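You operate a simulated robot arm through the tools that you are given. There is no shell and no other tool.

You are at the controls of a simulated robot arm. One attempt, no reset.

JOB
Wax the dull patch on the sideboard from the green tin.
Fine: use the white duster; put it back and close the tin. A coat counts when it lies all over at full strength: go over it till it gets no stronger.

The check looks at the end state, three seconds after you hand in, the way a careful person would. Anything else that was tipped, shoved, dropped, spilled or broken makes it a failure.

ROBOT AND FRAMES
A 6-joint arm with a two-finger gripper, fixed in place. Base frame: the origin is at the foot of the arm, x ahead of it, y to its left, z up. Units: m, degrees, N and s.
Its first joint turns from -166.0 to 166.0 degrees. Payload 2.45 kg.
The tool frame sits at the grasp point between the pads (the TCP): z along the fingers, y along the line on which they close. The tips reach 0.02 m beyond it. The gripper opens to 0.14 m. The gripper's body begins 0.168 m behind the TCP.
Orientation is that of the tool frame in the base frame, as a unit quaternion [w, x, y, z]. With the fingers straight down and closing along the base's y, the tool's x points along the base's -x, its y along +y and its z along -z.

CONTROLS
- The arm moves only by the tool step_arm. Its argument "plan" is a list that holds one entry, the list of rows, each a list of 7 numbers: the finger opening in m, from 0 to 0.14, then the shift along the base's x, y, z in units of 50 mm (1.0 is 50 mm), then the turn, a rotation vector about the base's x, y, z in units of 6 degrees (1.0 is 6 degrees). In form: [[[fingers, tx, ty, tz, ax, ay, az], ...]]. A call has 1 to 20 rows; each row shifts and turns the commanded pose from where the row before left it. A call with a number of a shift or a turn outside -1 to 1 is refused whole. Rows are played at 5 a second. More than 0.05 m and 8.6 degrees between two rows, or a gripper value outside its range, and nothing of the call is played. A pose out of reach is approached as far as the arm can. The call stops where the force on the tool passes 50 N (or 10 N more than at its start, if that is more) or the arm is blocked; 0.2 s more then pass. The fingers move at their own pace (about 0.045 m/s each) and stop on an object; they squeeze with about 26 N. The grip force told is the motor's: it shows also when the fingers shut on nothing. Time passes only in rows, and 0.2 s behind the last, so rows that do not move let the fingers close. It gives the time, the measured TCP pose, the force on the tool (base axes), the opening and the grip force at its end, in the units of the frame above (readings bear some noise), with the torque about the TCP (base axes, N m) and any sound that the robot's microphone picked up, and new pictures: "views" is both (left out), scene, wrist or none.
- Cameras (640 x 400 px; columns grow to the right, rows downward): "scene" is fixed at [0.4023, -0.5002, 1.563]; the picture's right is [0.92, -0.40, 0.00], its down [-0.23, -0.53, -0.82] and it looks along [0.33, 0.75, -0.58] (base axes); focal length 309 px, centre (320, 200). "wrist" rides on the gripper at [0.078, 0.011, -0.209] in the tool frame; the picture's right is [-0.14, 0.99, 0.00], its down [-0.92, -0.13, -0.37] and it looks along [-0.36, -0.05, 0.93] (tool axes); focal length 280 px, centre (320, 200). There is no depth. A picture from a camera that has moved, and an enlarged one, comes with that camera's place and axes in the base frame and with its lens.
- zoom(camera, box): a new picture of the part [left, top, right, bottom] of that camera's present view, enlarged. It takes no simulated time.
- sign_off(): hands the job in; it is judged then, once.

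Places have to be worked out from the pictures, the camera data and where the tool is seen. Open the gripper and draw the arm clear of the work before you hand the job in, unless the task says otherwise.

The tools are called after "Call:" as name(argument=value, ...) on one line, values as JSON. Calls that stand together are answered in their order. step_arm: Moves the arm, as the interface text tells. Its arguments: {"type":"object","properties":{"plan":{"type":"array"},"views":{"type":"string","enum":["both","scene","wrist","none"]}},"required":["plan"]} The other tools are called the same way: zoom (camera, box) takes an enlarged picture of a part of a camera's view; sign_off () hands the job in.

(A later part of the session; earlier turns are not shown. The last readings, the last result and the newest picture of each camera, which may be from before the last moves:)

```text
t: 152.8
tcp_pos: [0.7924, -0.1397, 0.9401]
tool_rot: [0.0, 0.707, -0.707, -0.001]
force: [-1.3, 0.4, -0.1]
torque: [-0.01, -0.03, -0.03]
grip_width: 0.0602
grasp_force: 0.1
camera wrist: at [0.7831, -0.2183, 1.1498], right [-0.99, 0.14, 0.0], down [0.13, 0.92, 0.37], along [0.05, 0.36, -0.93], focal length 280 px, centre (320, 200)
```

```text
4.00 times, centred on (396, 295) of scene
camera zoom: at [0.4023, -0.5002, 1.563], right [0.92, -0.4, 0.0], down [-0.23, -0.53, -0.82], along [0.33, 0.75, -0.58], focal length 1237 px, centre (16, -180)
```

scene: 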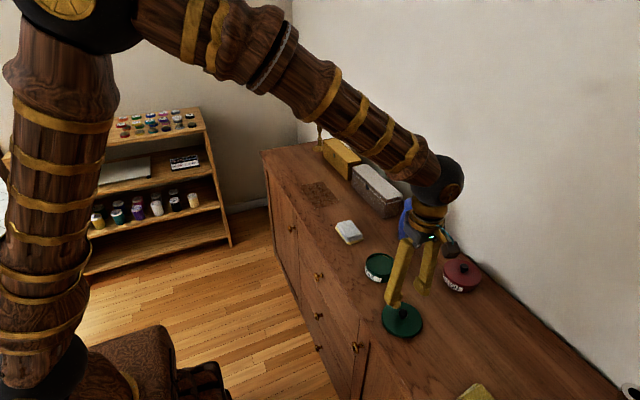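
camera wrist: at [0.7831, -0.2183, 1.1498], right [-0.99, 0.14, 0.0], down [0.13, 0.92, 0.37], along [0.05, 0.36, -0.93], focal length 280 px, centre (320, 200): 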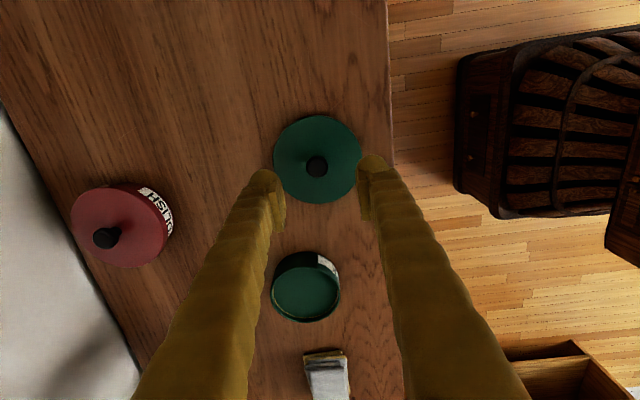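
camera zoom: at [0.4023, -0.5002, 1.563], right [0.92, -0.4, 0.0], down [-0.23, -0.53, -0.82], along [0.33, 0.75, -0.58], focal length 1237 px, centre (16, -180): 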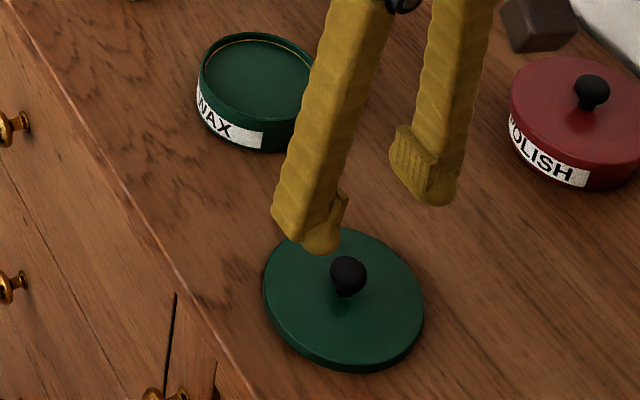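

Before closing the tin, I want an unobstructed close look at the finished patch with the empty gripper, to be sure of the low-x strip.

Call:
step_arm(plan=[[[0.06, 0, 0, 0.6, 0, 0, 0], [0.14, 0.07, 0.96, 0, 0, 0, 0], [0.14, 0.07, 0.96, 0, 0, 0, 0], [0.14, 0.07, 0.96, 0, 0, 0, 0], [0.14, 0.07, 0.96, 0, 0, 0, 0], [0.14, 0.07, 0.96, 0, 0, 0, 0], [0.14, 0.07, 0.96, 0, 0, 0, 0], [0.14, 0.07, 0.96, 0, 0, 0, 0], [0.14, 0.07, 0.96, 0, 0, 0, 0], [0.14, 0.07, 0.96, 0, 0, 0, 0], [0.14, 0.07, 0.96, 0, 0, 0, 0], [0.14, 0.07, 0.96, 0, 0, 0, 0], [0.14, 0, 0, 0, 0, 0, 0]]], views="both")

Call:
zoom(camera="wrist", box=[240, 130, 400, 280])

```text
t: 155.6
tcp_pos: [0.8339, 0.3884, 0.9671]
tool_rot: [0.0, -0.707, 0.707, 0.001]
force: [-0.4, 0.0, 0.1]
torque: [0.03, -0.01, 0.03]
grip_width: 0.1397
grasp_force: 0.0
camera wrist: at [0.8229, 0.3108, 1.1767], right [-0.99, 0.14, 0.0], down [0.13, 0.92, 0.37], along [0.05, 0.36, -0.93], focal length 280 px, centre (320, 200)
```

scene: 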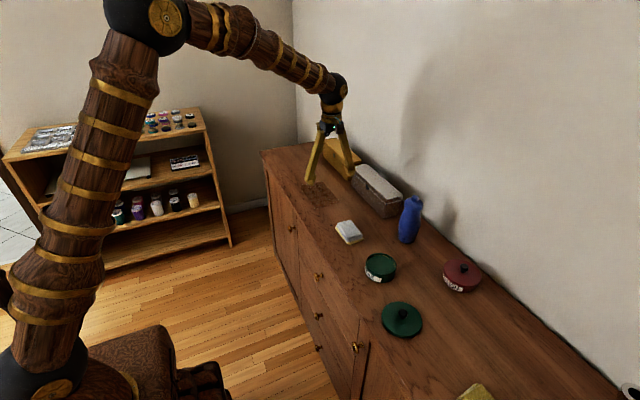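
wrist: 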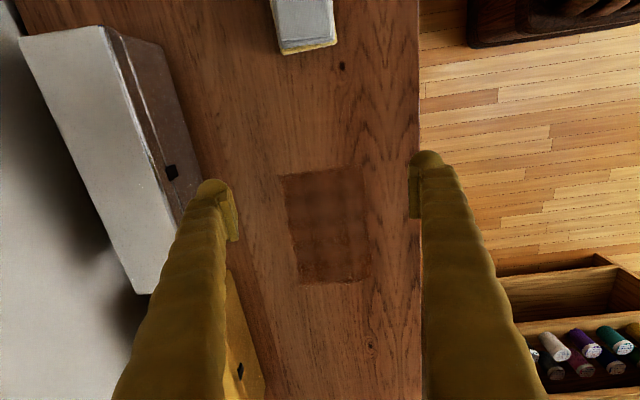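

```text
2.67 times, centred on (320, 205) of wrist
camera zoom: at [0.8229, 0.3108, 1.1767], right [-0.99, 0.14, 0.0], down [0.13, 0.92, 0.37], along [0.05, 0.36, -0.93], focal length 748 px, centre (320, 187)
```

zoom: 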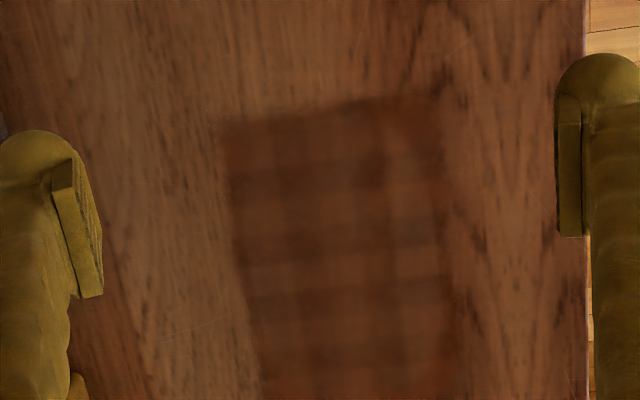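

Call:
zoom(camera="wrist", box=[264, 160, 384, 235])

Call:
zoom(camera="wrist", box=[270, 215, 390, 290])

```text
5.33 times, centred on (324, 198) of wrist
camera zoom: at [0.8229, 0.3108, 1.1767], right [-0.99, 0.14, 0.0], down [0.13, 0.92, 0.37], along [0.05, 0.36, -0.93], focal length 1495 px, centre (299, 213)
```

zoom: 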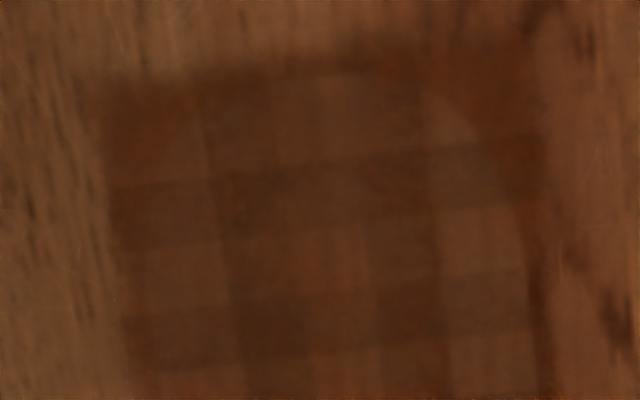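

```text
5.33 times, centred on (330, 252) of wrist
camera zoom: at [0.8229, 0.3108, 1.1767], right [-0.99, 0.14, 0.0], down [0.13, 0.92, 0.37], along [0.05, 0.36, -0.93], focal length 1495 px, centre (267, -80)
```

zoom: 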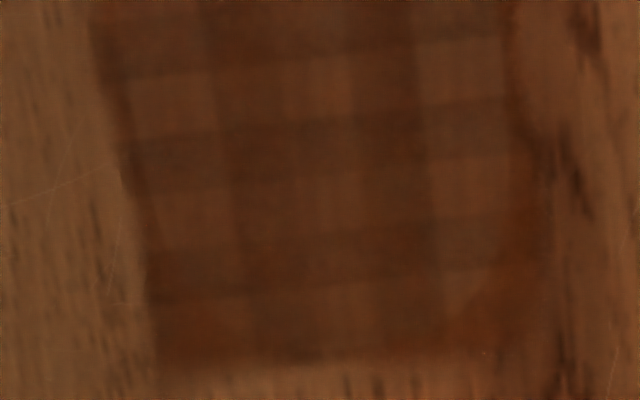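

The film is continuous and even over the whole patch, with only its own texture visible and light streaks equal on both sides. The coat is done. Back to the lid knob, refined to (0.795, -0.1435).

Call:
step_arm(plan=[[[0.06, -0.071, -0.967, 0, 0, 0, 0], [0.06, -0.071, -0.967, 0, 0, 0, 0], [0.06, -0.071, -0.967, 0, 0, 0, 0], [0.06, -0.071, -0.967, 0, 0, 0, 0], [0.06, -0.071, -0.967, 0, 0, 0, 0], [0.06, -0.071, -0.967, 0, 0, 0, 0], [0.06, -0.071, -0.967, 0, 0, 0, 0], [0.06, -0.071, -0.967, 0, 0, 0, 0], [0.06, -0.071, -0.967, 0, 0, 0, 0], [0.06, -0.071, -0.967, 0, 0, 0, 0], [0.06, -0.071, -0.967, 0, 0, 0, 0], [0.06, 0, 0, -0.8, 0, 0, 0], [0.06, 0, 0, -0.4, 0, 0, 0], [0.06, 0, 0, 0, 0, 0, 0]]], views="both")

Call:
zoom(camera="wrist", box=[240, 100, 400, 225])

```text
t: 158.6
tcp_pos: [0.7933, -0.1449, 0.9088]
tool_rot: [0.001, -0.707, 0.707, 0.0]
force: [0.0, -0.6, 0.3]
torque: [0.03, -0.01, -0.03]
grip_width: 0.0601
grasp_force: 0.0
camera wrist: at [0.7825, -0.2227, 1.119], right [-0.99, 0.14, 0.0], down [0.13, 0.92, 0.37], along [0.05, 0.37, -0.93], focal length 280 px, centre (320, 200)
```

scene: 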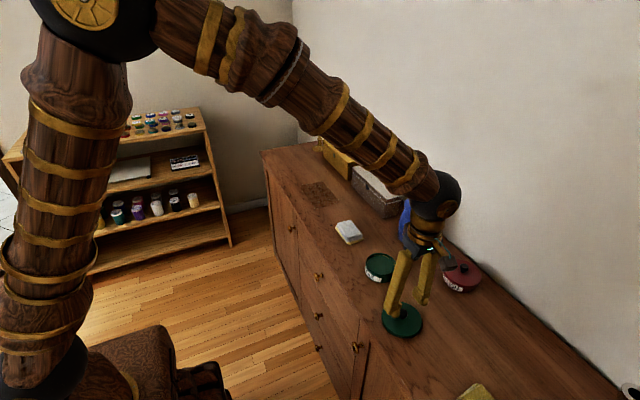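
wrist: 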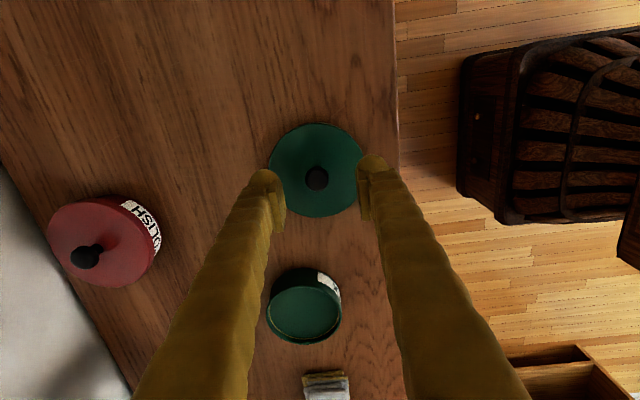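

```text
3.20 times, centred on (320, 162) of wrist
camera zoom: at [0.7825, -0.2227, 1.119], right [-0.99, 0.14, 0.0], down [0.13, 0.92, 0.37], along [0.05, 0.37, -0.93], focal length 897 px, centre (320, 320)
```

zoom: 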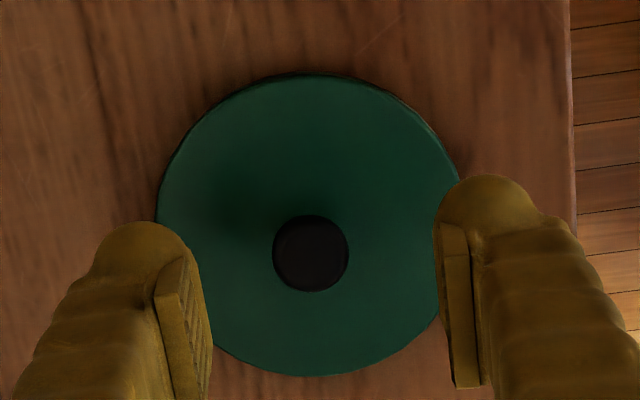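

The knob is aligned in y and 3 mm off in x. I'll correct that and go down to grip height (TCP z≈0.862).

Call:
step_arm(plan=[[[0.06, 0.06, 0, -0.3, 0, 0, 0], [0.06, 0, 0, -0.4, 0, 0, 0], [0.06, 0, 0, -0.2, 0, 0, 0], [0.06, 0, 0, 0, 0, 0, 0]]], views="both")

Call:
zoom(camera="wrist", box=[240, 110, 400, 235])

Call:
zoom(camera="scene", box=[370, 290, 434, 340])

```text
t: 159.6
tcp_pos: [0.7963, -0.1447, 0.8658]
tool_rot: [0.0, -0.707, 0.707, -0.001]
force: [0.6, -0.5, -0.2]
torque: [0.02, 0.04, 0.0]
grip_width: 0.06
grasp_force: 0.1
camera wrist: at [0.7859, -0.2226, 1.0748], right [-0.99, 0.14, 0.0], down [0.13, 0.92, 0.37], along [0.05, 0.36, -0.93], focal length 280 px, centre (320, 200)
```

scene: 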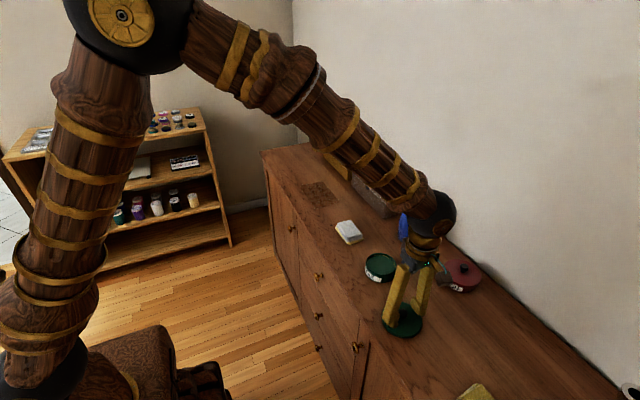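
wrist: 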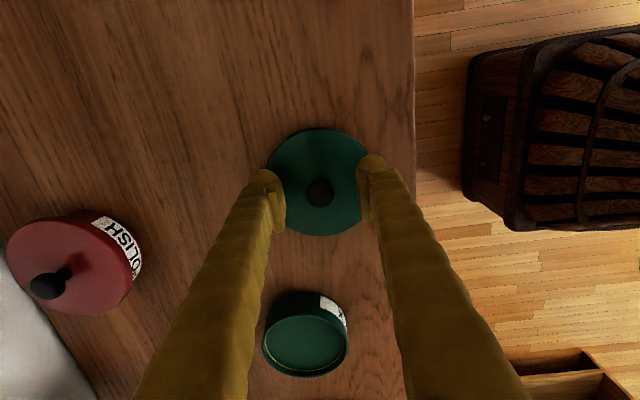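

```text
3.20 times, centred on (320, 172) of wrist
camera zoom: at [0.7859, -0.2226, 1.0748], right [-0.99, 0.14, 0.0], down [0.13, 0.92, 0.37], along [0.05, 0.36, -0.93], focal length 897 px, centre (320, 288)
```

zoom: 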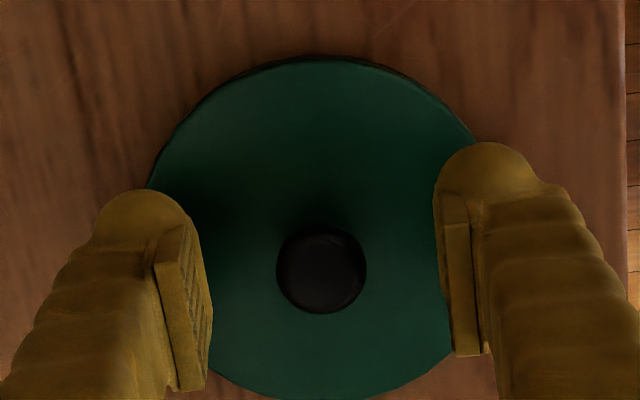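

```text
8.00 times, centred on (402, 315) of scene
camera zoom: at [0.4023, -0.5002, 1.563], right [0.92, -0.4, 0.0], down [-0.23, -0.53, -0.82], along [0.33, 0.75, -0.58], focal length 2474 px, centre (-336, -720)
```

zoom: 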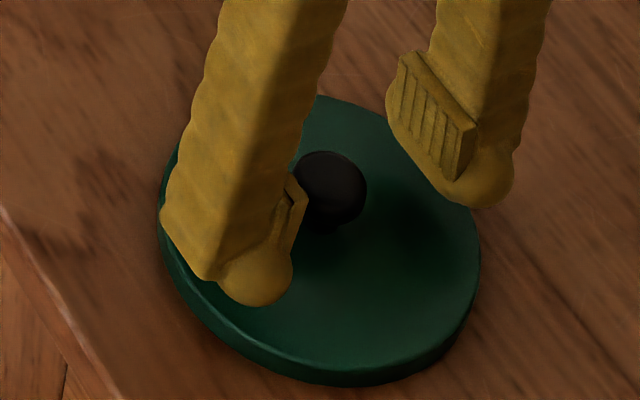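

The knob is centred between the pads. I'll lower 2 mm and close.

Call:
step_arm(plan=[[[0.06, 0, 0, -0.04, 0, 0, 0], [0.0, 0, 0, 0, 0, 0, 0], [0.0, 0, 0, 0, 0, 0, 0], [0.0, 0, 0, 0, 0, 0, 0], [0.0, 0, 0, 0, 0, 0, 0]]], views="wrist")

Call:
step_arm(plan=[[[0.0, 0, 0, 0.2, 0, 0, 0], [0.0, 0, 0, 0.6, 0, 0, 0], [0.0, 0, 0, 0.8, 0, 0, 0], [0.0, 0, 0, 0, 0, 0, 0]]], views="both")

Call:
zoom(camera="scene", box=[360, 255, 440, 325])

Call:
zoom(camera="wrist", box=[240, 100, 400, 225])

```text
t: 160.8
tcp_pos: [0.798, -0.1451, 0.8615]
tool_rot: [0.0, 0.707, -0.707, 0.0]
force: [0.1, -0.4, 0.7]
torque: [-0.01, -0.01, 0.03]
grip_width: 0.0201
grasp_force: 25.6
camera wrist: at [0.7859, -0.2228, 1.0728], right [-0.99, 0.14, 0.0], down [0.13, 0.92, 0.37], along [0.05, 0.36, -0.93], focal length 280 px, centre (320, 200)
```

wrist: 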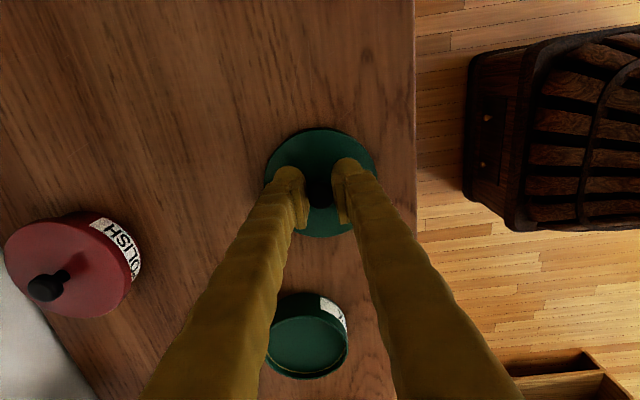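

```text
t: 161.8
tcp_pos: [0.7964, -0.1432, 0.9428]
tool_rot: [0.0, -0.707, 0.707, 0.0]
force: [0.2, -0.1, -0.1]
torque: [0.01, -0.03, -0.02]
grip_width: 0.0205
grasp_force: 26.6
camera wrist: at [0.7853, -0.2217, 1.1529], right [-0.99, 0.14, 0.0], down [0.13, 0.92, 0.37], along [0.05, 0.37, -0.93], focal length 280 px, centre (320, 200)
```

scene: 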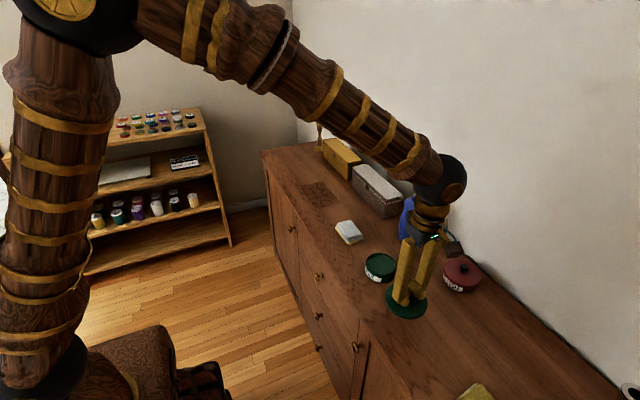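
wrist: 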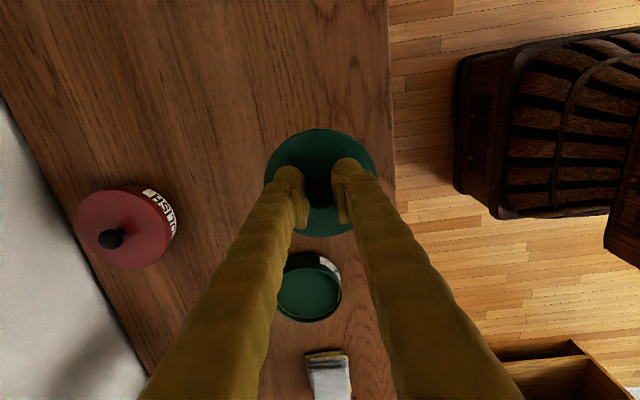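

```text
5.71 times, centred on (400, 290) of scene
camera zoom: at [0.4023, -0.5002, 1.563], right [0.92, -0.4, 0.0], down [-0.23, -0.53, -0.82], along [0.33, 0.75, -0.58], focal length 1768 px, centre (-137, -314)
```

zoom: 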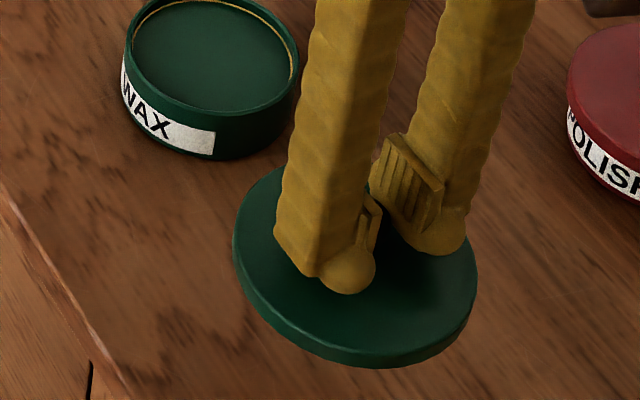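

```text
3.20 times, centred on (320, 162) of wrist
camera zoom: at [0.7853, -0.2217, 1.1529], right [-0.99, 0.14, 0.0], down [0.13, 0.92, 0.37], along [0.05, 0.37, -0.93], focal length 897 px, centre (320, 320)
```

zoom: 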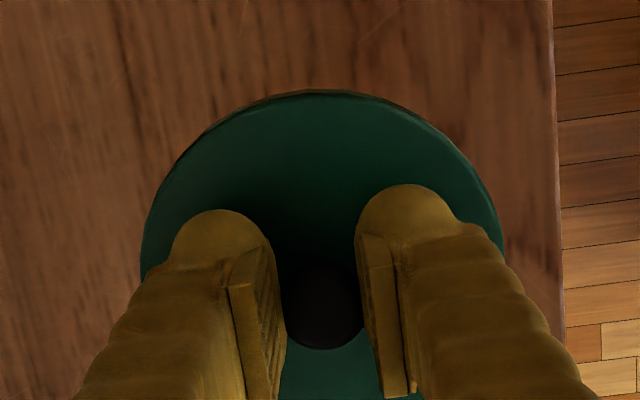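

The lid is held level. I'll measure the tin's present rim position from this view before moving over it.

Call:
zoom(camera="wrist", box=[260, 240, 360, 330])

Call:
zoom(camera="scene", box=[356, 245, 404, 290])

```text
4.44 times, centred on (310, 285) of wrist
camera zoom: at [0.7853, -0.2217, 1.1529], right [-0.99, 0.14, 0.0], down [0.13, 0.92, 0.37], along [0.05, 0.37, -0.93], focal length 1246 px, centre (364, -178)
```

zoom: 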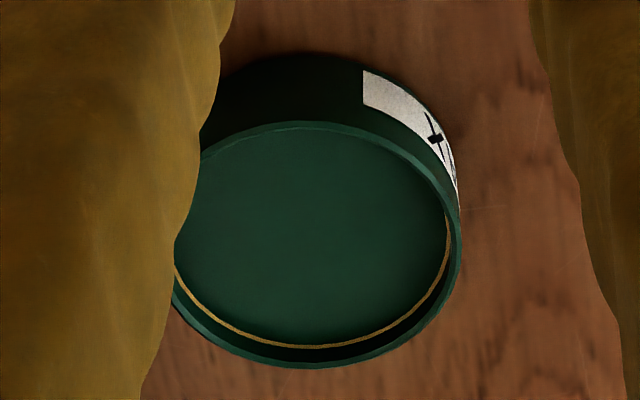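

```text
8.89 times, centred on (380, 268) of scene
camera zoom: at [0.4023, -0.5002, 1.563], right [0.92, -0.4, 0.0], down [-0.23, -0.53, -0.82], along [0.33, 0.75, -0.58], focal length 2749 px, centre (-213, -400)
```

zoom: 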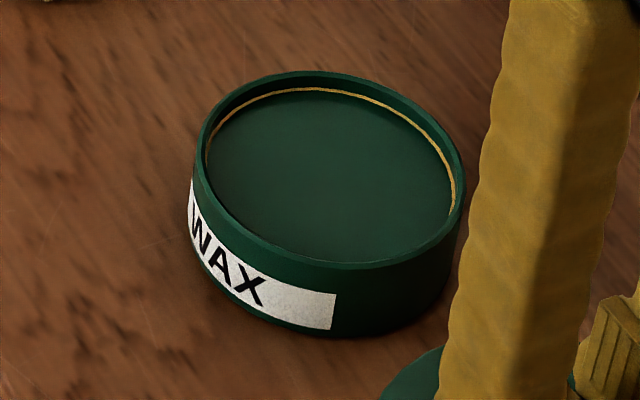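

The tin has not moved (its scene image is identical to before). I'll carry the lid over it, targeting (0.836, 0.0263).

Call:
step_arm(plan=[[[0.0, 0.198, 0.8475, 0, 0, 0, 0], [0.0, 0.198, 0.8475, 0, 0, 0, 0], [0.0, 0.198, 0.8475, 0, 0, 0, 0], [0.0, 0.198, 0.8475, 0, 0, 0, 0], [0.0, 0, 0, -0.4, 0, 0, 0], [0.0, 0, 0, 0, 0, 0, 0]]], views="both")

Call:
zoom(camera="scene", box=[342, 230, 422, 290])

Call:
zoom(camera="wrist", box=[240, 100, 400, 225])

```text
t: 163.2
tcp_pos: [0.8356, 0.0256, 0.9237]
tool_rot: [0.0, 0.707, -0.707, 0.0]
force: [0.3, 1.1, -0.6]
torque: [-0.02, 0.01, -0.01]
grip_width: 0.02
grasp_force: 26.1
camera wrist: at [0.8245, -0.0521, 1.1337], right [-0.99, 0.14, 0.0], down [0.13, 0.92, 0.37], along [0.05, 0.36, -0.93], focal length 280 px, centre (320, 200)
```

scene: 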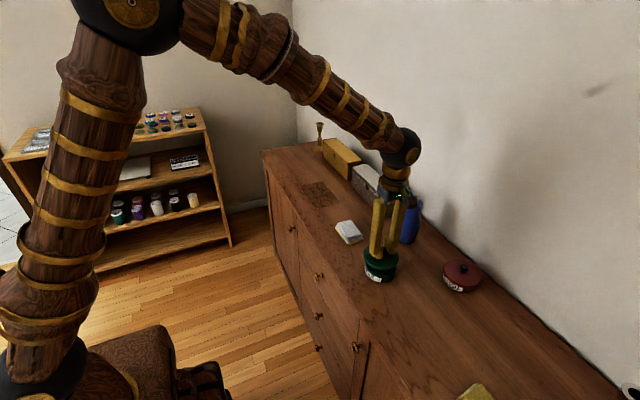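
wrist: 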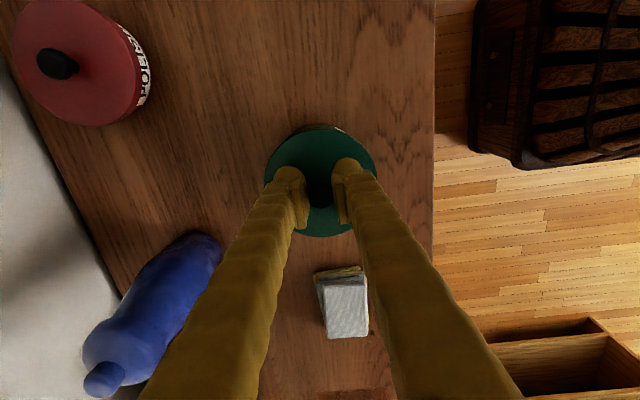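

```text
6.67 times, centred on (382, 260) of scene
camera zoom: at [0.4023, -0.5002, 1.563], right [0.92, -0.4, 0.0], down [-0.23, -0.53, -0.82], along [0.33, 0.75, -0.58], focal length 2062 px, centre (-93, -200)
```

zoom: 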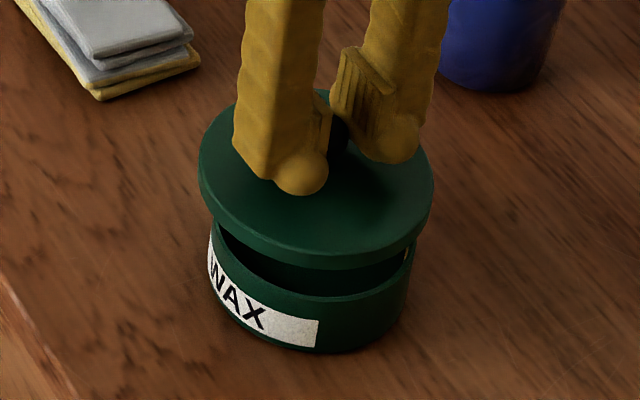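

```text
3.20 times, centred on (320, 162) of wrist
camera zoom: at [0.8245, -0.0521, 1.1337], right [-0.99, 0.14, 0.0], down [0.13, 0.92, 0.37], along [0.05, 0.36, -0.93], focal length 897 px, centre (320, 320)
```

zoom: 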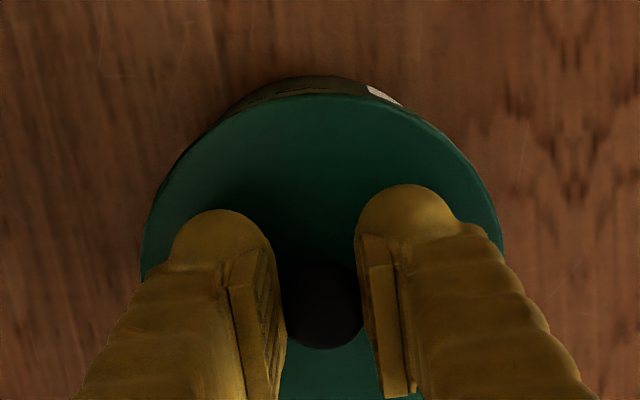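

Alignment looks good; both views suggest about 1 mm more in +x. I'll correct and lower to just above the rim.

Call:
step_arm(plan=[[[0.0, 0.024, 0.01, -0.2, 0, 0, 0], [0.0, 0, 0, -0.2, 0, 0, 0], [0.0, 0, 0, 0, 0, 0, 0]]], views="both")

Call:
zoom(camera="scene", box=[342, 230, 422, 290])

Call:
zoom(camera="wrist", box=[240, 100, 400, 225])

```text
t: 164.0
tcp_pos: [0.8373, 0.0266, 0.9032]
tool_rot: [0.0, -0.707, 0.707, 0.001]
force: [0.0, -0.4, 0.5]
torque: [0.0, 0.02, -0.01]
grip_width: 0.02
grasp_force: 25.6
camera wrist: at [0.8266, -0.0515, 1.1132], right [-0.99, 0.14, 0.0], down [0.13, 0.92, 0.37], along [0.05, 0.36, -0.93], focal length 280 px, centre (320, 200)
```

scene: 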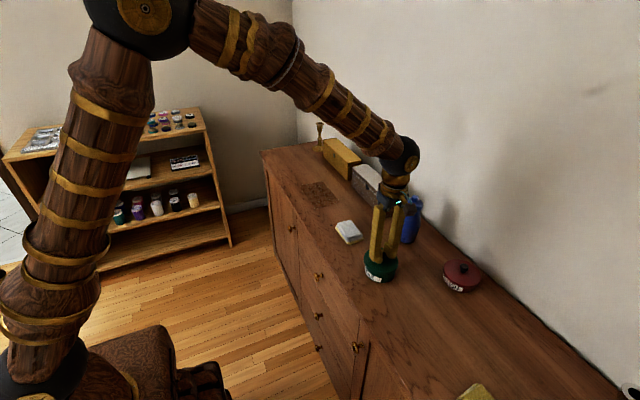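
wrist: 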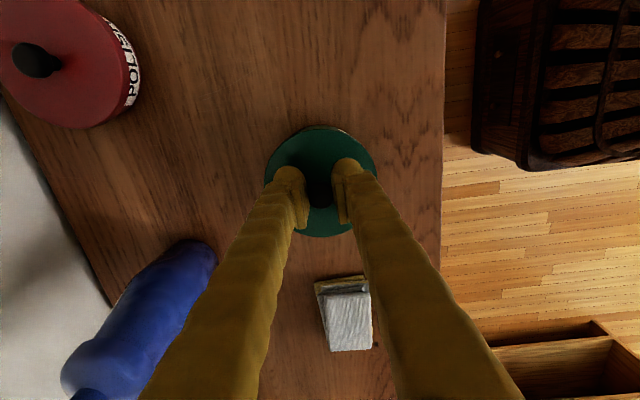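

```text
6.67 times, centred on (382, 260) of scene
camera zoom: at [0.4023, -0.5002, 1.563], right [0.92, -0.4, 0.0], down [-0.23, -0.53, -0.82], along [0.33, 0.75, -0.58], focal length 2062 px, centre (-93, -200)
```

zoom: 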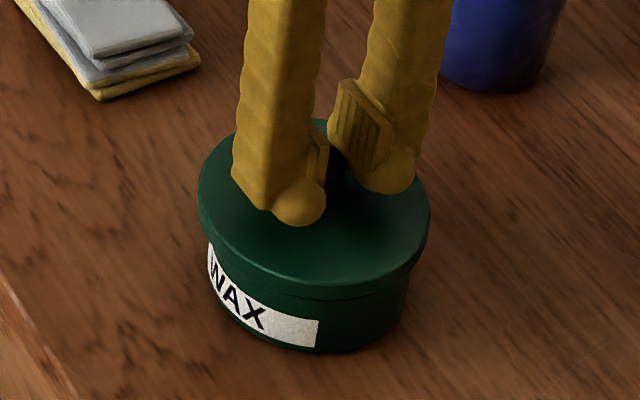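

```text
3.20 times, centred on (320, 162) of wrist
camera zoom: at [0.8266, -0.0515, 1.1132], right [-0.99, 0.14, 0.0], down [0.13, 0.92, 0.37], along [0.05, 0.36, -0.93], focal length 897 px, centre (320, 320)
```

zoom: 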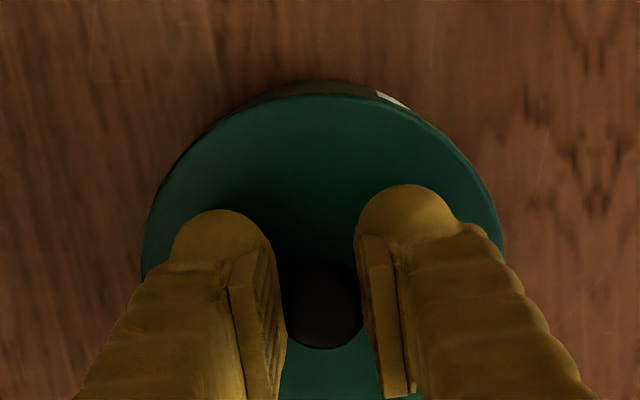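

The lid is centred just above the rim with no contact. I'll lower in small steps, watching force.

Call:
step_arm(plan=[[[0.0, 0, 0, -0.04, 0, 0, 0], [0.0, 0, 0, -0.04, 0, 0, 0], [0.0, 0, 0, 0, 0, 0, 0]]], views="none")

Call:
step_arm(plan=[[[0.0, 0, 0, -0.04, 0, 0, 0], [0.0, 0, 0, -0.04, 0, 0, 0], [0.0, 0, 0, 0, 0, 0, 0]]], views="none")

```text
t: 164.8
tcp_pos: [0.8379, 0.0255, 0.8998]
tool_rot: [0.0, -0.707, 0.708, 0.0]
force: [-0.3, 0.2, 0.1]
torque: [-0.01, -0.02, 0.03]
grip_width: 0.02
grasp_force: 25.9
```

```text
t: 165.6
tcp_pos: [0.8369, 0.0271, 0.8949]
tool_rot: [0.001, -0.707, 0.707, -0.001]
force: [0.2, -1.1, 0.5]
torque: [-0.11, 0.03, -0.03]
grip_width: 0.0199
grasp_force: 26.3
```

Call:
step_arm(plan=[[[0.0, 0, 0, -0.04, 0, 0, 0], [0.0, 0, 0, -0.04, 0, 0, 0], [0.0, 0, 0, 0, 0, 0, 0]]], views="none")

Call:
step_arm(plan=[[[0.0, 0, 0, -0.04, 0, 0, 0], [0.0, 0, 0, 0, 0, 0, 0]]], views="both")

Call:
zoom(camera="scene", box=[342, 230, 422, 290])

```text
t: 166.4
tcp_pos: [0.8373, 0.0255, 0.8937]
tool_rot: [0.001, -0.707, 0.707, 0.0]
force: [-10.4, -4.9, 34.9]
torque: [0.01, 0.23, 0.02]
grip_width: 0.02
grasp_force: 26.3
```

```text
t: 166.8
tcp_pos: [0.8389, 0.0261, 0.8929]
tool_rot: [0.0, 0.707, -0.707, 0.001]
force: [-1.4, 0.3, 3.5]
torque: [0.14, 0.05, -0.02]
grip_width: 0.0198
grasp_force: 26.1
stopped in row 1: the force on the tool passed its limit at 52 N (the readings are from after the stop); the commanded pose is now the measured one
camera wrist: at [0.827, -0.0522, 1.1031], right [-0.99, 0.14, 0.0], down [0.13, 0.92, 0.37], along [0.05, 0.36, -0.93], focal length 280 px, centre (320, 200)
```

scene: 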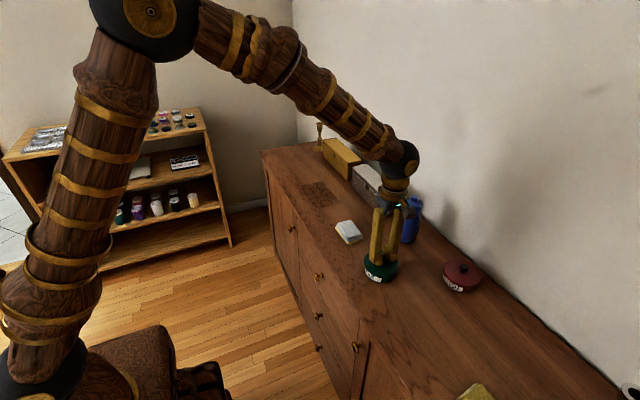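
wrist: 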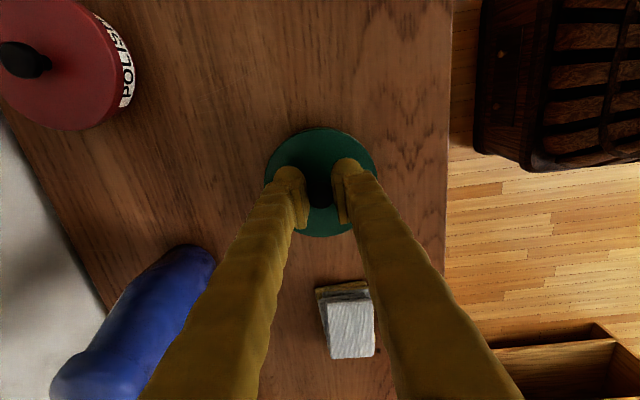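

```text
6.67 times, centred on (382, 260) of scene
camera zoom: at [0.4023, -0.5002, 1.563], right [0.92, -0.4, 0.0], down [-0.23, -0.53, -0.82], along [0.33, 0.75, -0.58], focal length 2062 px, centre (-93, -200)
```

zoom: 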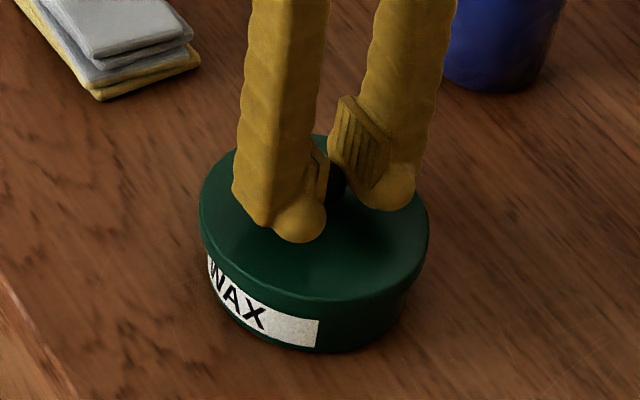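

The lid met resistance at about 35–50 N with a sideways push toward -x and -y, so it is slightly off-centre. I'll lift 10 mm, shift about 2 mm in -x and 1 mm in -y, and try again gently.

Call:
step_arm(plan=[[[0.0, 0, 0, 0.1, 0, 0, 0], [0.0, 0, 0, 0.1, 0, 0, 0], [0.0, -0.04, -0.02, 0, 0, 0, 0], [0.0, 0, 0, 0, 0, 0, 0]]], views="both")

Call:
zoom(camera="scene", box=[350, 236, 414, 284])

Call:
zoom(camera="wrist", box=[250, 105, 390, 195])

```text
t: 167.8
tcp_pos: [0.8361, 0.025, 0.9019]
tool_rot: [0.001, -0.707, 0.707, -0.001]
force: [0.0, 0.4, 0.1]
torque: [-0.02, 0.0, 0.01]
grip_width: 0.0197
grasp_force: 26.2
camera wrist: at [0.8253, -0.053, 1.112], right [-0.99, 0.14, 0.0], down [0.13, 0.92, 0.37], along [0.05, 0.37, -0.93], focal length 280 px, centre (320, 200)
```

scene: 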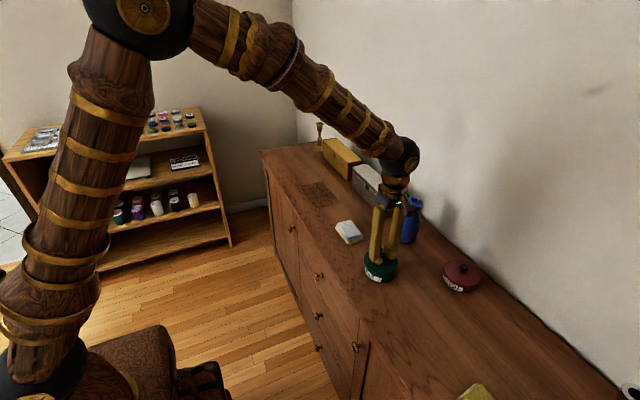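
wrist: 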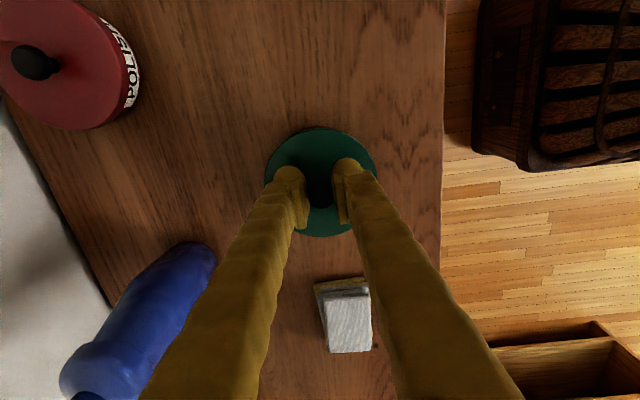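

```text
8.33 times, centred on (382, 260) of scene
camera zoom: at [0.4023, -0.5002, 1.563], right [0.92, -0.4, 0.0], down [-0.23, -0.53, -0.82], along [0.33, 0.75, -0.58], focal length 2578 px, centre (-197, -300)
```

zoom: 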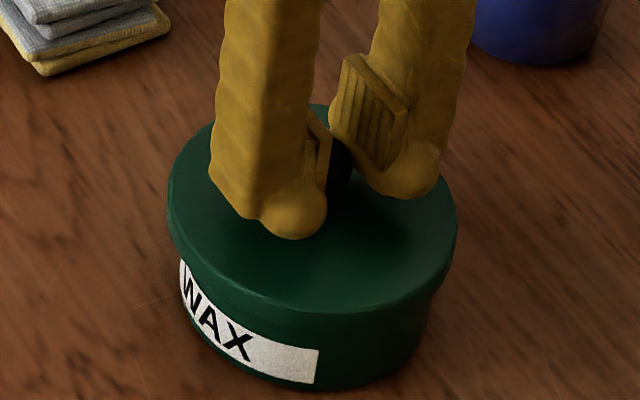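

```text
4.44 times, centred on (320, 150) of wrist
camera zoom: at [0.8253, -0.053, 1.112], right [-0.99, 0.14, 0.0], down [0.13, 0.92, 0.37], along [0.05, 0.37, -0.93], focal length 1246 px, centre (320, 422)
```

zoom: 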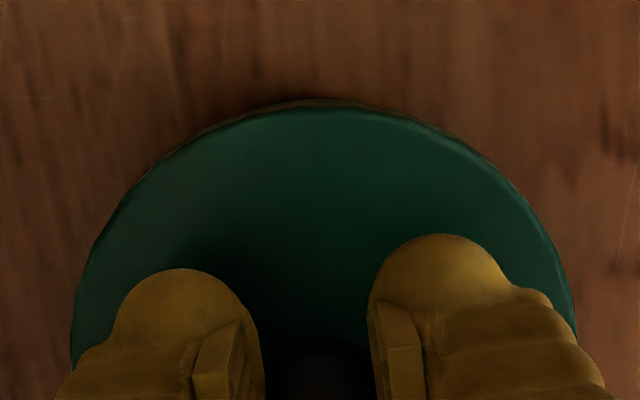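

I'll try lowering again at this shifted position in fine steps, watching where resistance begins.

Call:
step_arm(plan=[[[0.0, 0, 0, -0.06, 0, 0, 0], [0.0, 0, 0, -0.06, 0, 0, 0], [0.0, 0, 0, -0.02, 0, 0, 0], [0.0, 0, 0, 0, 0, 0, 0]]], views="none")

Call:
step_arm(plan=[[[0.0, 0, 0, -0.02, 0, 0, 0], [0.0, 0, 0, 0, 0, 0, 0]]], views="none")

```text
t: 168.8
tcp_pos: [0.8361, 0.0251, 0.8959]
tool_rot: [0.001, -0.707, 0.707, 0.0]
force: [0.9, -0.7, -1.6]
torque: [-0.03, -0.01, -0.02]
grip_width: 0.02
grasp_force: 26.0
```

```text
t: 169.3
tcp_pos: [0.8363, 0.0262, 0.8945]
tool_rot: [0.001, -0.707, 0.707, -0.001]
force: [-0.6, 0.6, -1.6]
torque: [0.0, 0.0, -0.01]
grip_width: 0.0198
grasp_force: 26.5
```

Call:
step_arm(plan=[[[0.0, 0, 0, -0.02, 0, 0, 0], [0.0, 0, 0, 0, 0, 0, 0]]], views="none")

Call:
step_arm(plan=[[[0.0, 0, 0, -0.02, 0, 0, 0], [0.0, 0, 0, 0, 0, 0, 0]]], views="none")

```text
t: 169.9
tcp_pos: [0.8366, 0.0251, 0.8943]
tool_rot: [0.001, -0.707, 0.708, -0.001]
force: [-0.2, 0.6, -0.8]
torque: [-0.01, -0.03, 0.01]
grip_width: 0.0198
grasp_force: 25.6
```

```text
t: 170.6
tcp_pos: [0.8375, 0.0254, 0.8932]
tool_rot: [-0.001, 0.707, -0.707, 0.001]
force: [-3.5, 4.9, 20.2]
torque: [0.19, 0.03, 0.02]
grip_width: 0.0196
grasp_force: 26.1
```

Resistance begins at the same height (TCP z≈0.893) and is fairly symmetric. I'll compare closely with the original closed picture at the same zoom.

Call:
zoom(camera="scene", box=[350, 240, 414, 280])

Call:
zoom(camera="scene", box=[358, 262, 406, 292])

Call:
zoom(camera="wrist", box=[256, 110, 384, 190])

```text
10.00 times, centred on (382, 260) of scene
camera zoom: at [0.4023, -0.5002, 1.563], right [0.92, -0.4, 0.0], down [-0.23, -0.53, -0.82], along [0.33, 0.75, -0.58], focal length 3093 px, centre (-300, -400)
```

zoom: 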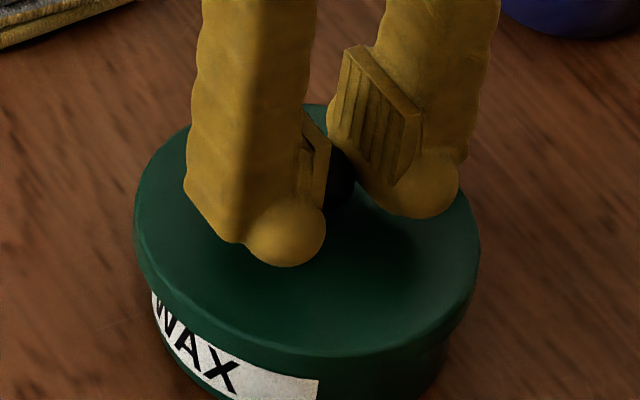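

```text
13.33 times, centred on (382, 277) of scene
camera zoom: at [0.4023, -0.5002, 1.563], right [0.92, -0.4, 0.0], down [-0.23, -0.53, -0.82], along [0.33, 0.75, -0.58], focal length 4124 px, centre (-507, -827)
```

zoom: 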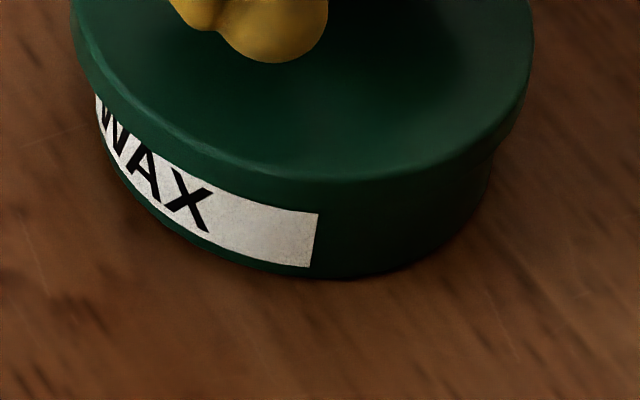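

```text
5.00 times, centred on (320, 150) of wrist
camera zoom: at [0.8251, -0.0528, 1.1034], right [-0.99, 0.14, 0.0], down [0.13, 0.92, 0.37], along [0.05, 0.37, -0.93], focal length 1402 px, centre (320, 450)
```

zoom: 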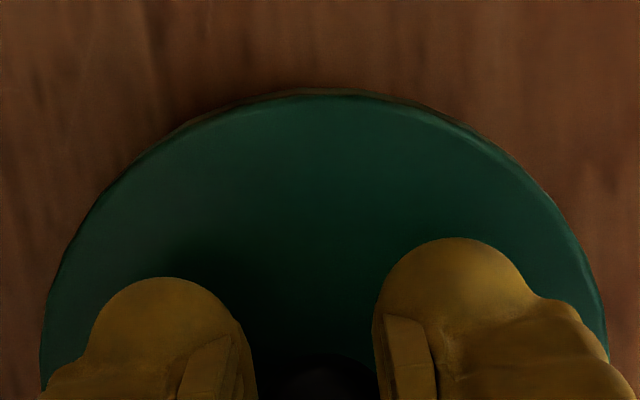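

Comparing with the original picture, the lid sits about 3 mm to the left of where it was when closed. I'll ease the press slightly and search gently toward +x in 1 mm steps.

Call:
step_arm(plan=[[[0.0, 0, 0, 0.012, 0, 0, 0], [0.0, 0.02, 0, 0, 0, 0, 0], [0.0, 0, 0, 0, 0, 0, 0]]], views="none")

Call:
step_arm(plan=[[[0.0, 0.02, -0.01, 0, 0, 0, 0], [0.0, 0, 0, 0, 0, 0, 0]]], views="none")

```text
t: 171.3
tcp_pos: [0.8376, 0.0248, 0.8932]
tool_rot: [-0.001, 0.707, -0.707, 0.001]
force: [-10.0, 5.4, 23.9]
torque: [0.22, 0.14, 0.04]
grip_width: 0.0198
grasp_force: 26.2
```

```text
t: 171.9
tcp_pos: [0.8376, 0.0234, 0.8936]
tool_rot: [0.001, -0.707, 0.708, 0.0]
force: [-8.8, -10.8, 19.7]
torque: [-0.06, 0.07, 0.06]
grip_width: 0.0201
grasp_force: 25.7
heard: snap
```

A "snap" was heard. I'll look at the lid and tin now.

Call:
step_arm(plan=[[[0.0, 0, 0, 0, 0, 0, 0]]], views="both")

Call:
zoom(camera="scene", box=[350, 240, 414, 280])

Call:
zoom(camera="scene", box=[358, 262, 406, 292])

Call:
zoom(camera="wrist", box=[256, 110, 384, 190])

```text
t: 172.3
tcp_pos: [0.8389, 0.0241, 0.8935]
tool_rot: [0.001, -0.707, 0.708, 0.0]
force: [-5.3, -10.4, 17.6]
torque: [-0.12, 0.07, 0.0]
grip_width: 0.02
grasp_force: 25.8
camera wrist: at [0.8269, -0.0536, 1.1033], right [-0.99, 0.14, 0.0], down [0.13, 0.92, 0.37], along [0.05, 0.36, -0.93], focal length 280 px, centre (320, 200)
```

scene: 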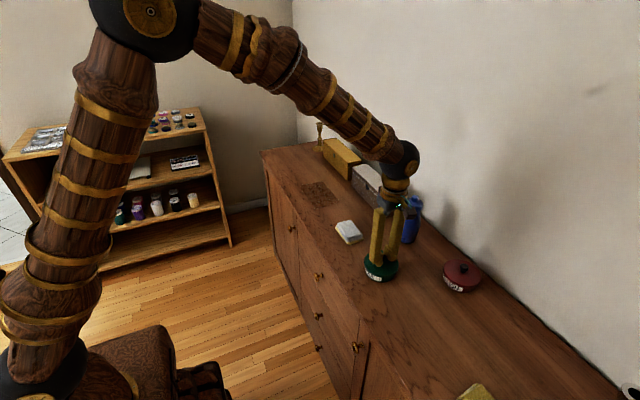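
wrist: 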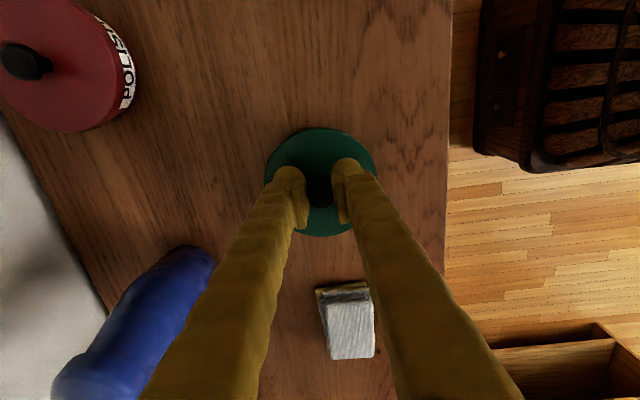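

```text
10.00 times, centred on (382, 260) of scene
camera zoom: at [0.4023, -0.5002, 1.563], right [0.92, -0.4, 0.0], down [-0.23, -0.53, -0.82], along [0.33, 0.75, -0.58], focal length 3093 px, centre (-300, -400)
```

zoom: 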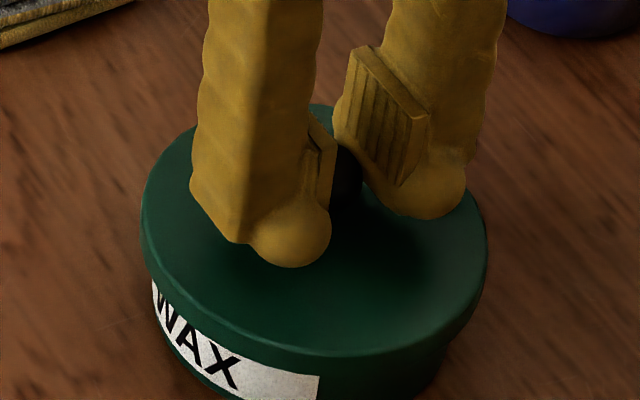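

```text
13.33 times, centred on (382, 277) of scene
camera zoom: at [0.4023, -0.5002, 1.563], right [0.92, -0.4, 0.0], down [-0.23, -0.53, -0.82], along [0.33, 0.75, -0.58], focal length 4124 px, centre (-507, -827)
```

zoom: 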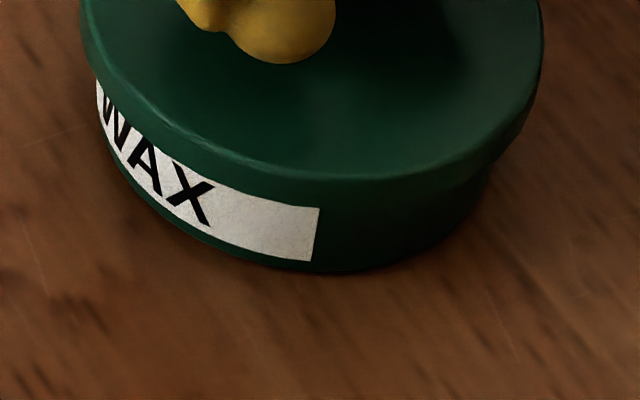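

```text
5.00 times, centred on (320, 150) of wrist
camera zoom: at [0.8269, -0.0536, 1.1033], right [-0.99, 0.14, 0.0], down [0.13, 0.92, 0.37], along [0.05, 0.36, -0.93], focal length 1402 px, centre (320, 450)
```

zoom: 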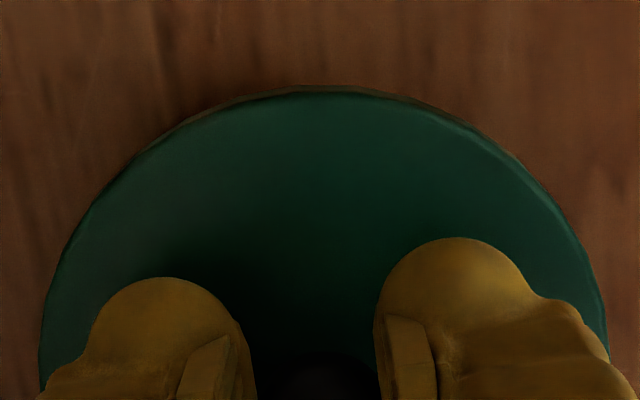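

The lid's outline now matches the original closed picture, and the snap indicates it has latched. I'll relieve the residual side and press forces before opening the fingers.

Call:
step_arm(plan=[[[0.0, -0.006, -0.014, 0.01, 0, 0, 0], [0.0, 0, 0, 0, 0, 0, 0]]], views="none")

```text
t: 172.9
tcp_pos: [0.8381, 0.0236, 0.8926]
tool_rot: [-0.001, 0.707, -0.707, 0.001]
force: [3.6, 5.2, 11.2]
torque: [0.31, -0.07, -0.02]
grip_width: 0.0196
grasp_force: 25.9
```

Call:
step_arm(plan=[[[0.0, 0.003, 0.005, 0.01, 0, 0, 0], [0.0, 0, 0, 0, 0, 0, 0]]], views="none")

```text
t: 173.6
tcp_pos: [0.8374, 0.0243, 0.8932]
tool_rot: [0.0, 0.707, -0.707, 0.0]
force: [-0.3, -1.0, -0.4]
torque: [0.03, -0.02, 0.02]
grip_width: 0.0198
grasp_force: 25.7
heard: snap
```

A second snap came as I eased upward, so it likely unlatched. I'll press down again about 1 mm to latch it, then open the fingers while still pressing.

Call:
step_arm(plan=[[[0.0, 0, 0, -0.02, 0, 0, 0], [0.0, 0, 0, 0, 0, 0, 0]]], views="none")

```text
t: 174.2
tcp_pos: [0.8385, 0.0239, 0.8931]
tool_rot: [0.0, 0.707, -0.707, 0.001]
force: [-0.3, -0.8, -1.1]
torque: [-0.01, 0.0, -0.01]
grip_width: 0.0202
grasp_force: 26.4
```

There's no resistance now at the height where it resisted before, so the skirt may have slipped into place. I'll lower further in 1 mm steps.

Call:
step_arm(plan=[[[0.0, 0, 0, -0.02, 0, 0, 0], [0.0, 0, 0, 0, 0, 0, 0]]], views="none")

Call:
step_arm(plan=[[[0.0, 0, 0, -0.02, 0, 0, 0], [0.0, 0, 0, 0, 0, 0, 0]]], views="both")

Call:
zoom(camera="scene", box=[350, 240, 414, 280])

Call:
zoom(camera="scene", box=[358, 262, 406, 292])

```text
t: 174.8
tcp_pos: [0.8376, 0.0235, 0.8936]
tool_rot: [-0.001, 0.707, -0.707, 0.001]
force: [-7.3, -5.6, 20.3]
torque: [-0.01, 0.11, -0.01]
grip_width: 0.0201
grasp_force: 26.2
```

```text
t: 175.3
tcp_pos: [0.8378, 0.0247, 0.8925]
tool_rot: [0.002, -0.707, 0.707, -0.002]
force: [-5.4, -0.6, 45.2]
torque: [0.21, 0.09, 0.04]
grip_width: 0.0199
grasp_force: 25.9
camera wrist: at [0.8264, -0.0537, 1.1027], right [-0.99, 0.14, 0.0], down [0.13, 0.92, 0.37], along [0.05, 0.37, -0.93], focal length 280 px, centre (320, 200)
```

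scene: 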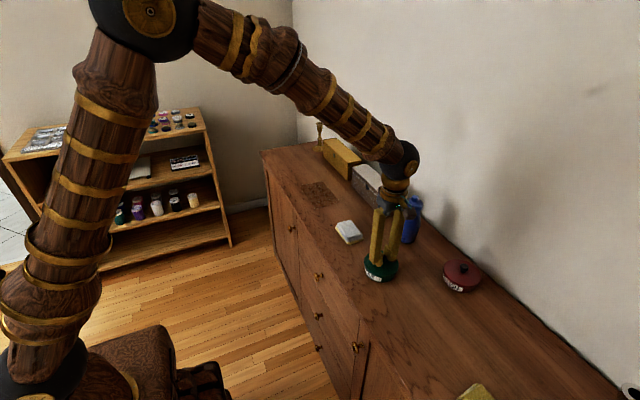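
wrist: 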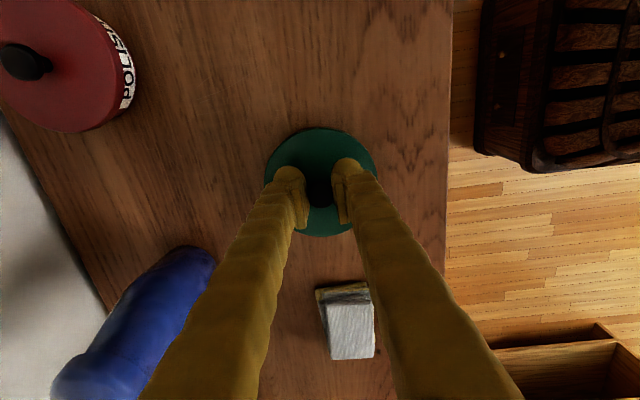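

```text
10.00 times, centred on (382, 260) of scene
camera zoom: at [0.4023, -0.5002, 1.563], right [0.92, -0.4, 0.0], down [-0.23, -0.53, -0.82], along [0.33, 0.75, -0.58], focal length 3093 px, centre (-300, -400)
```

zoom: 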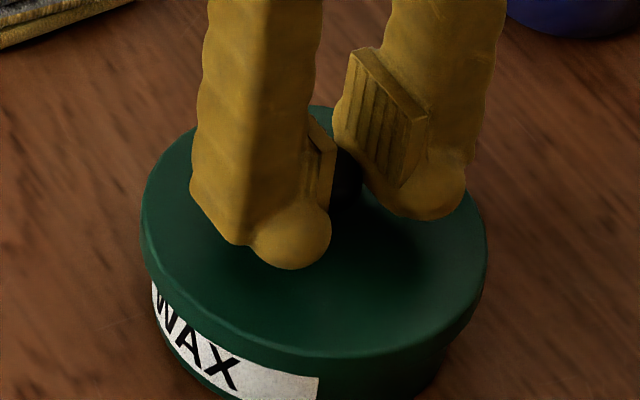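

```text
13.33 times, centred on (382, 277) of scene
camera zoom: at [0.4023, -0.5002, 1.563], right [0.92, -0.4, 0.0], down [-0.23, -0.53, -0.82], along [0.33, 0.75, -0.58], focal length 4124 px, centre (-507, -827)
```

zoom: 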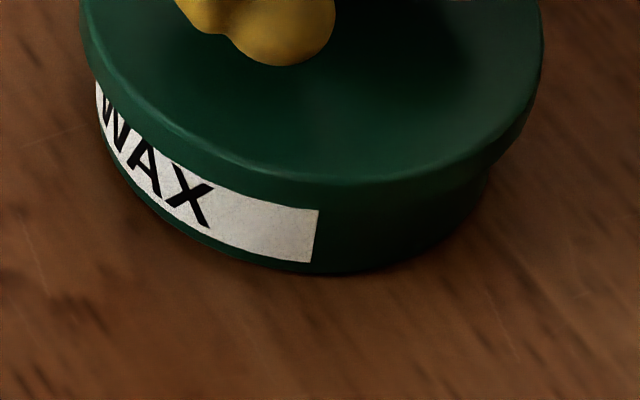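

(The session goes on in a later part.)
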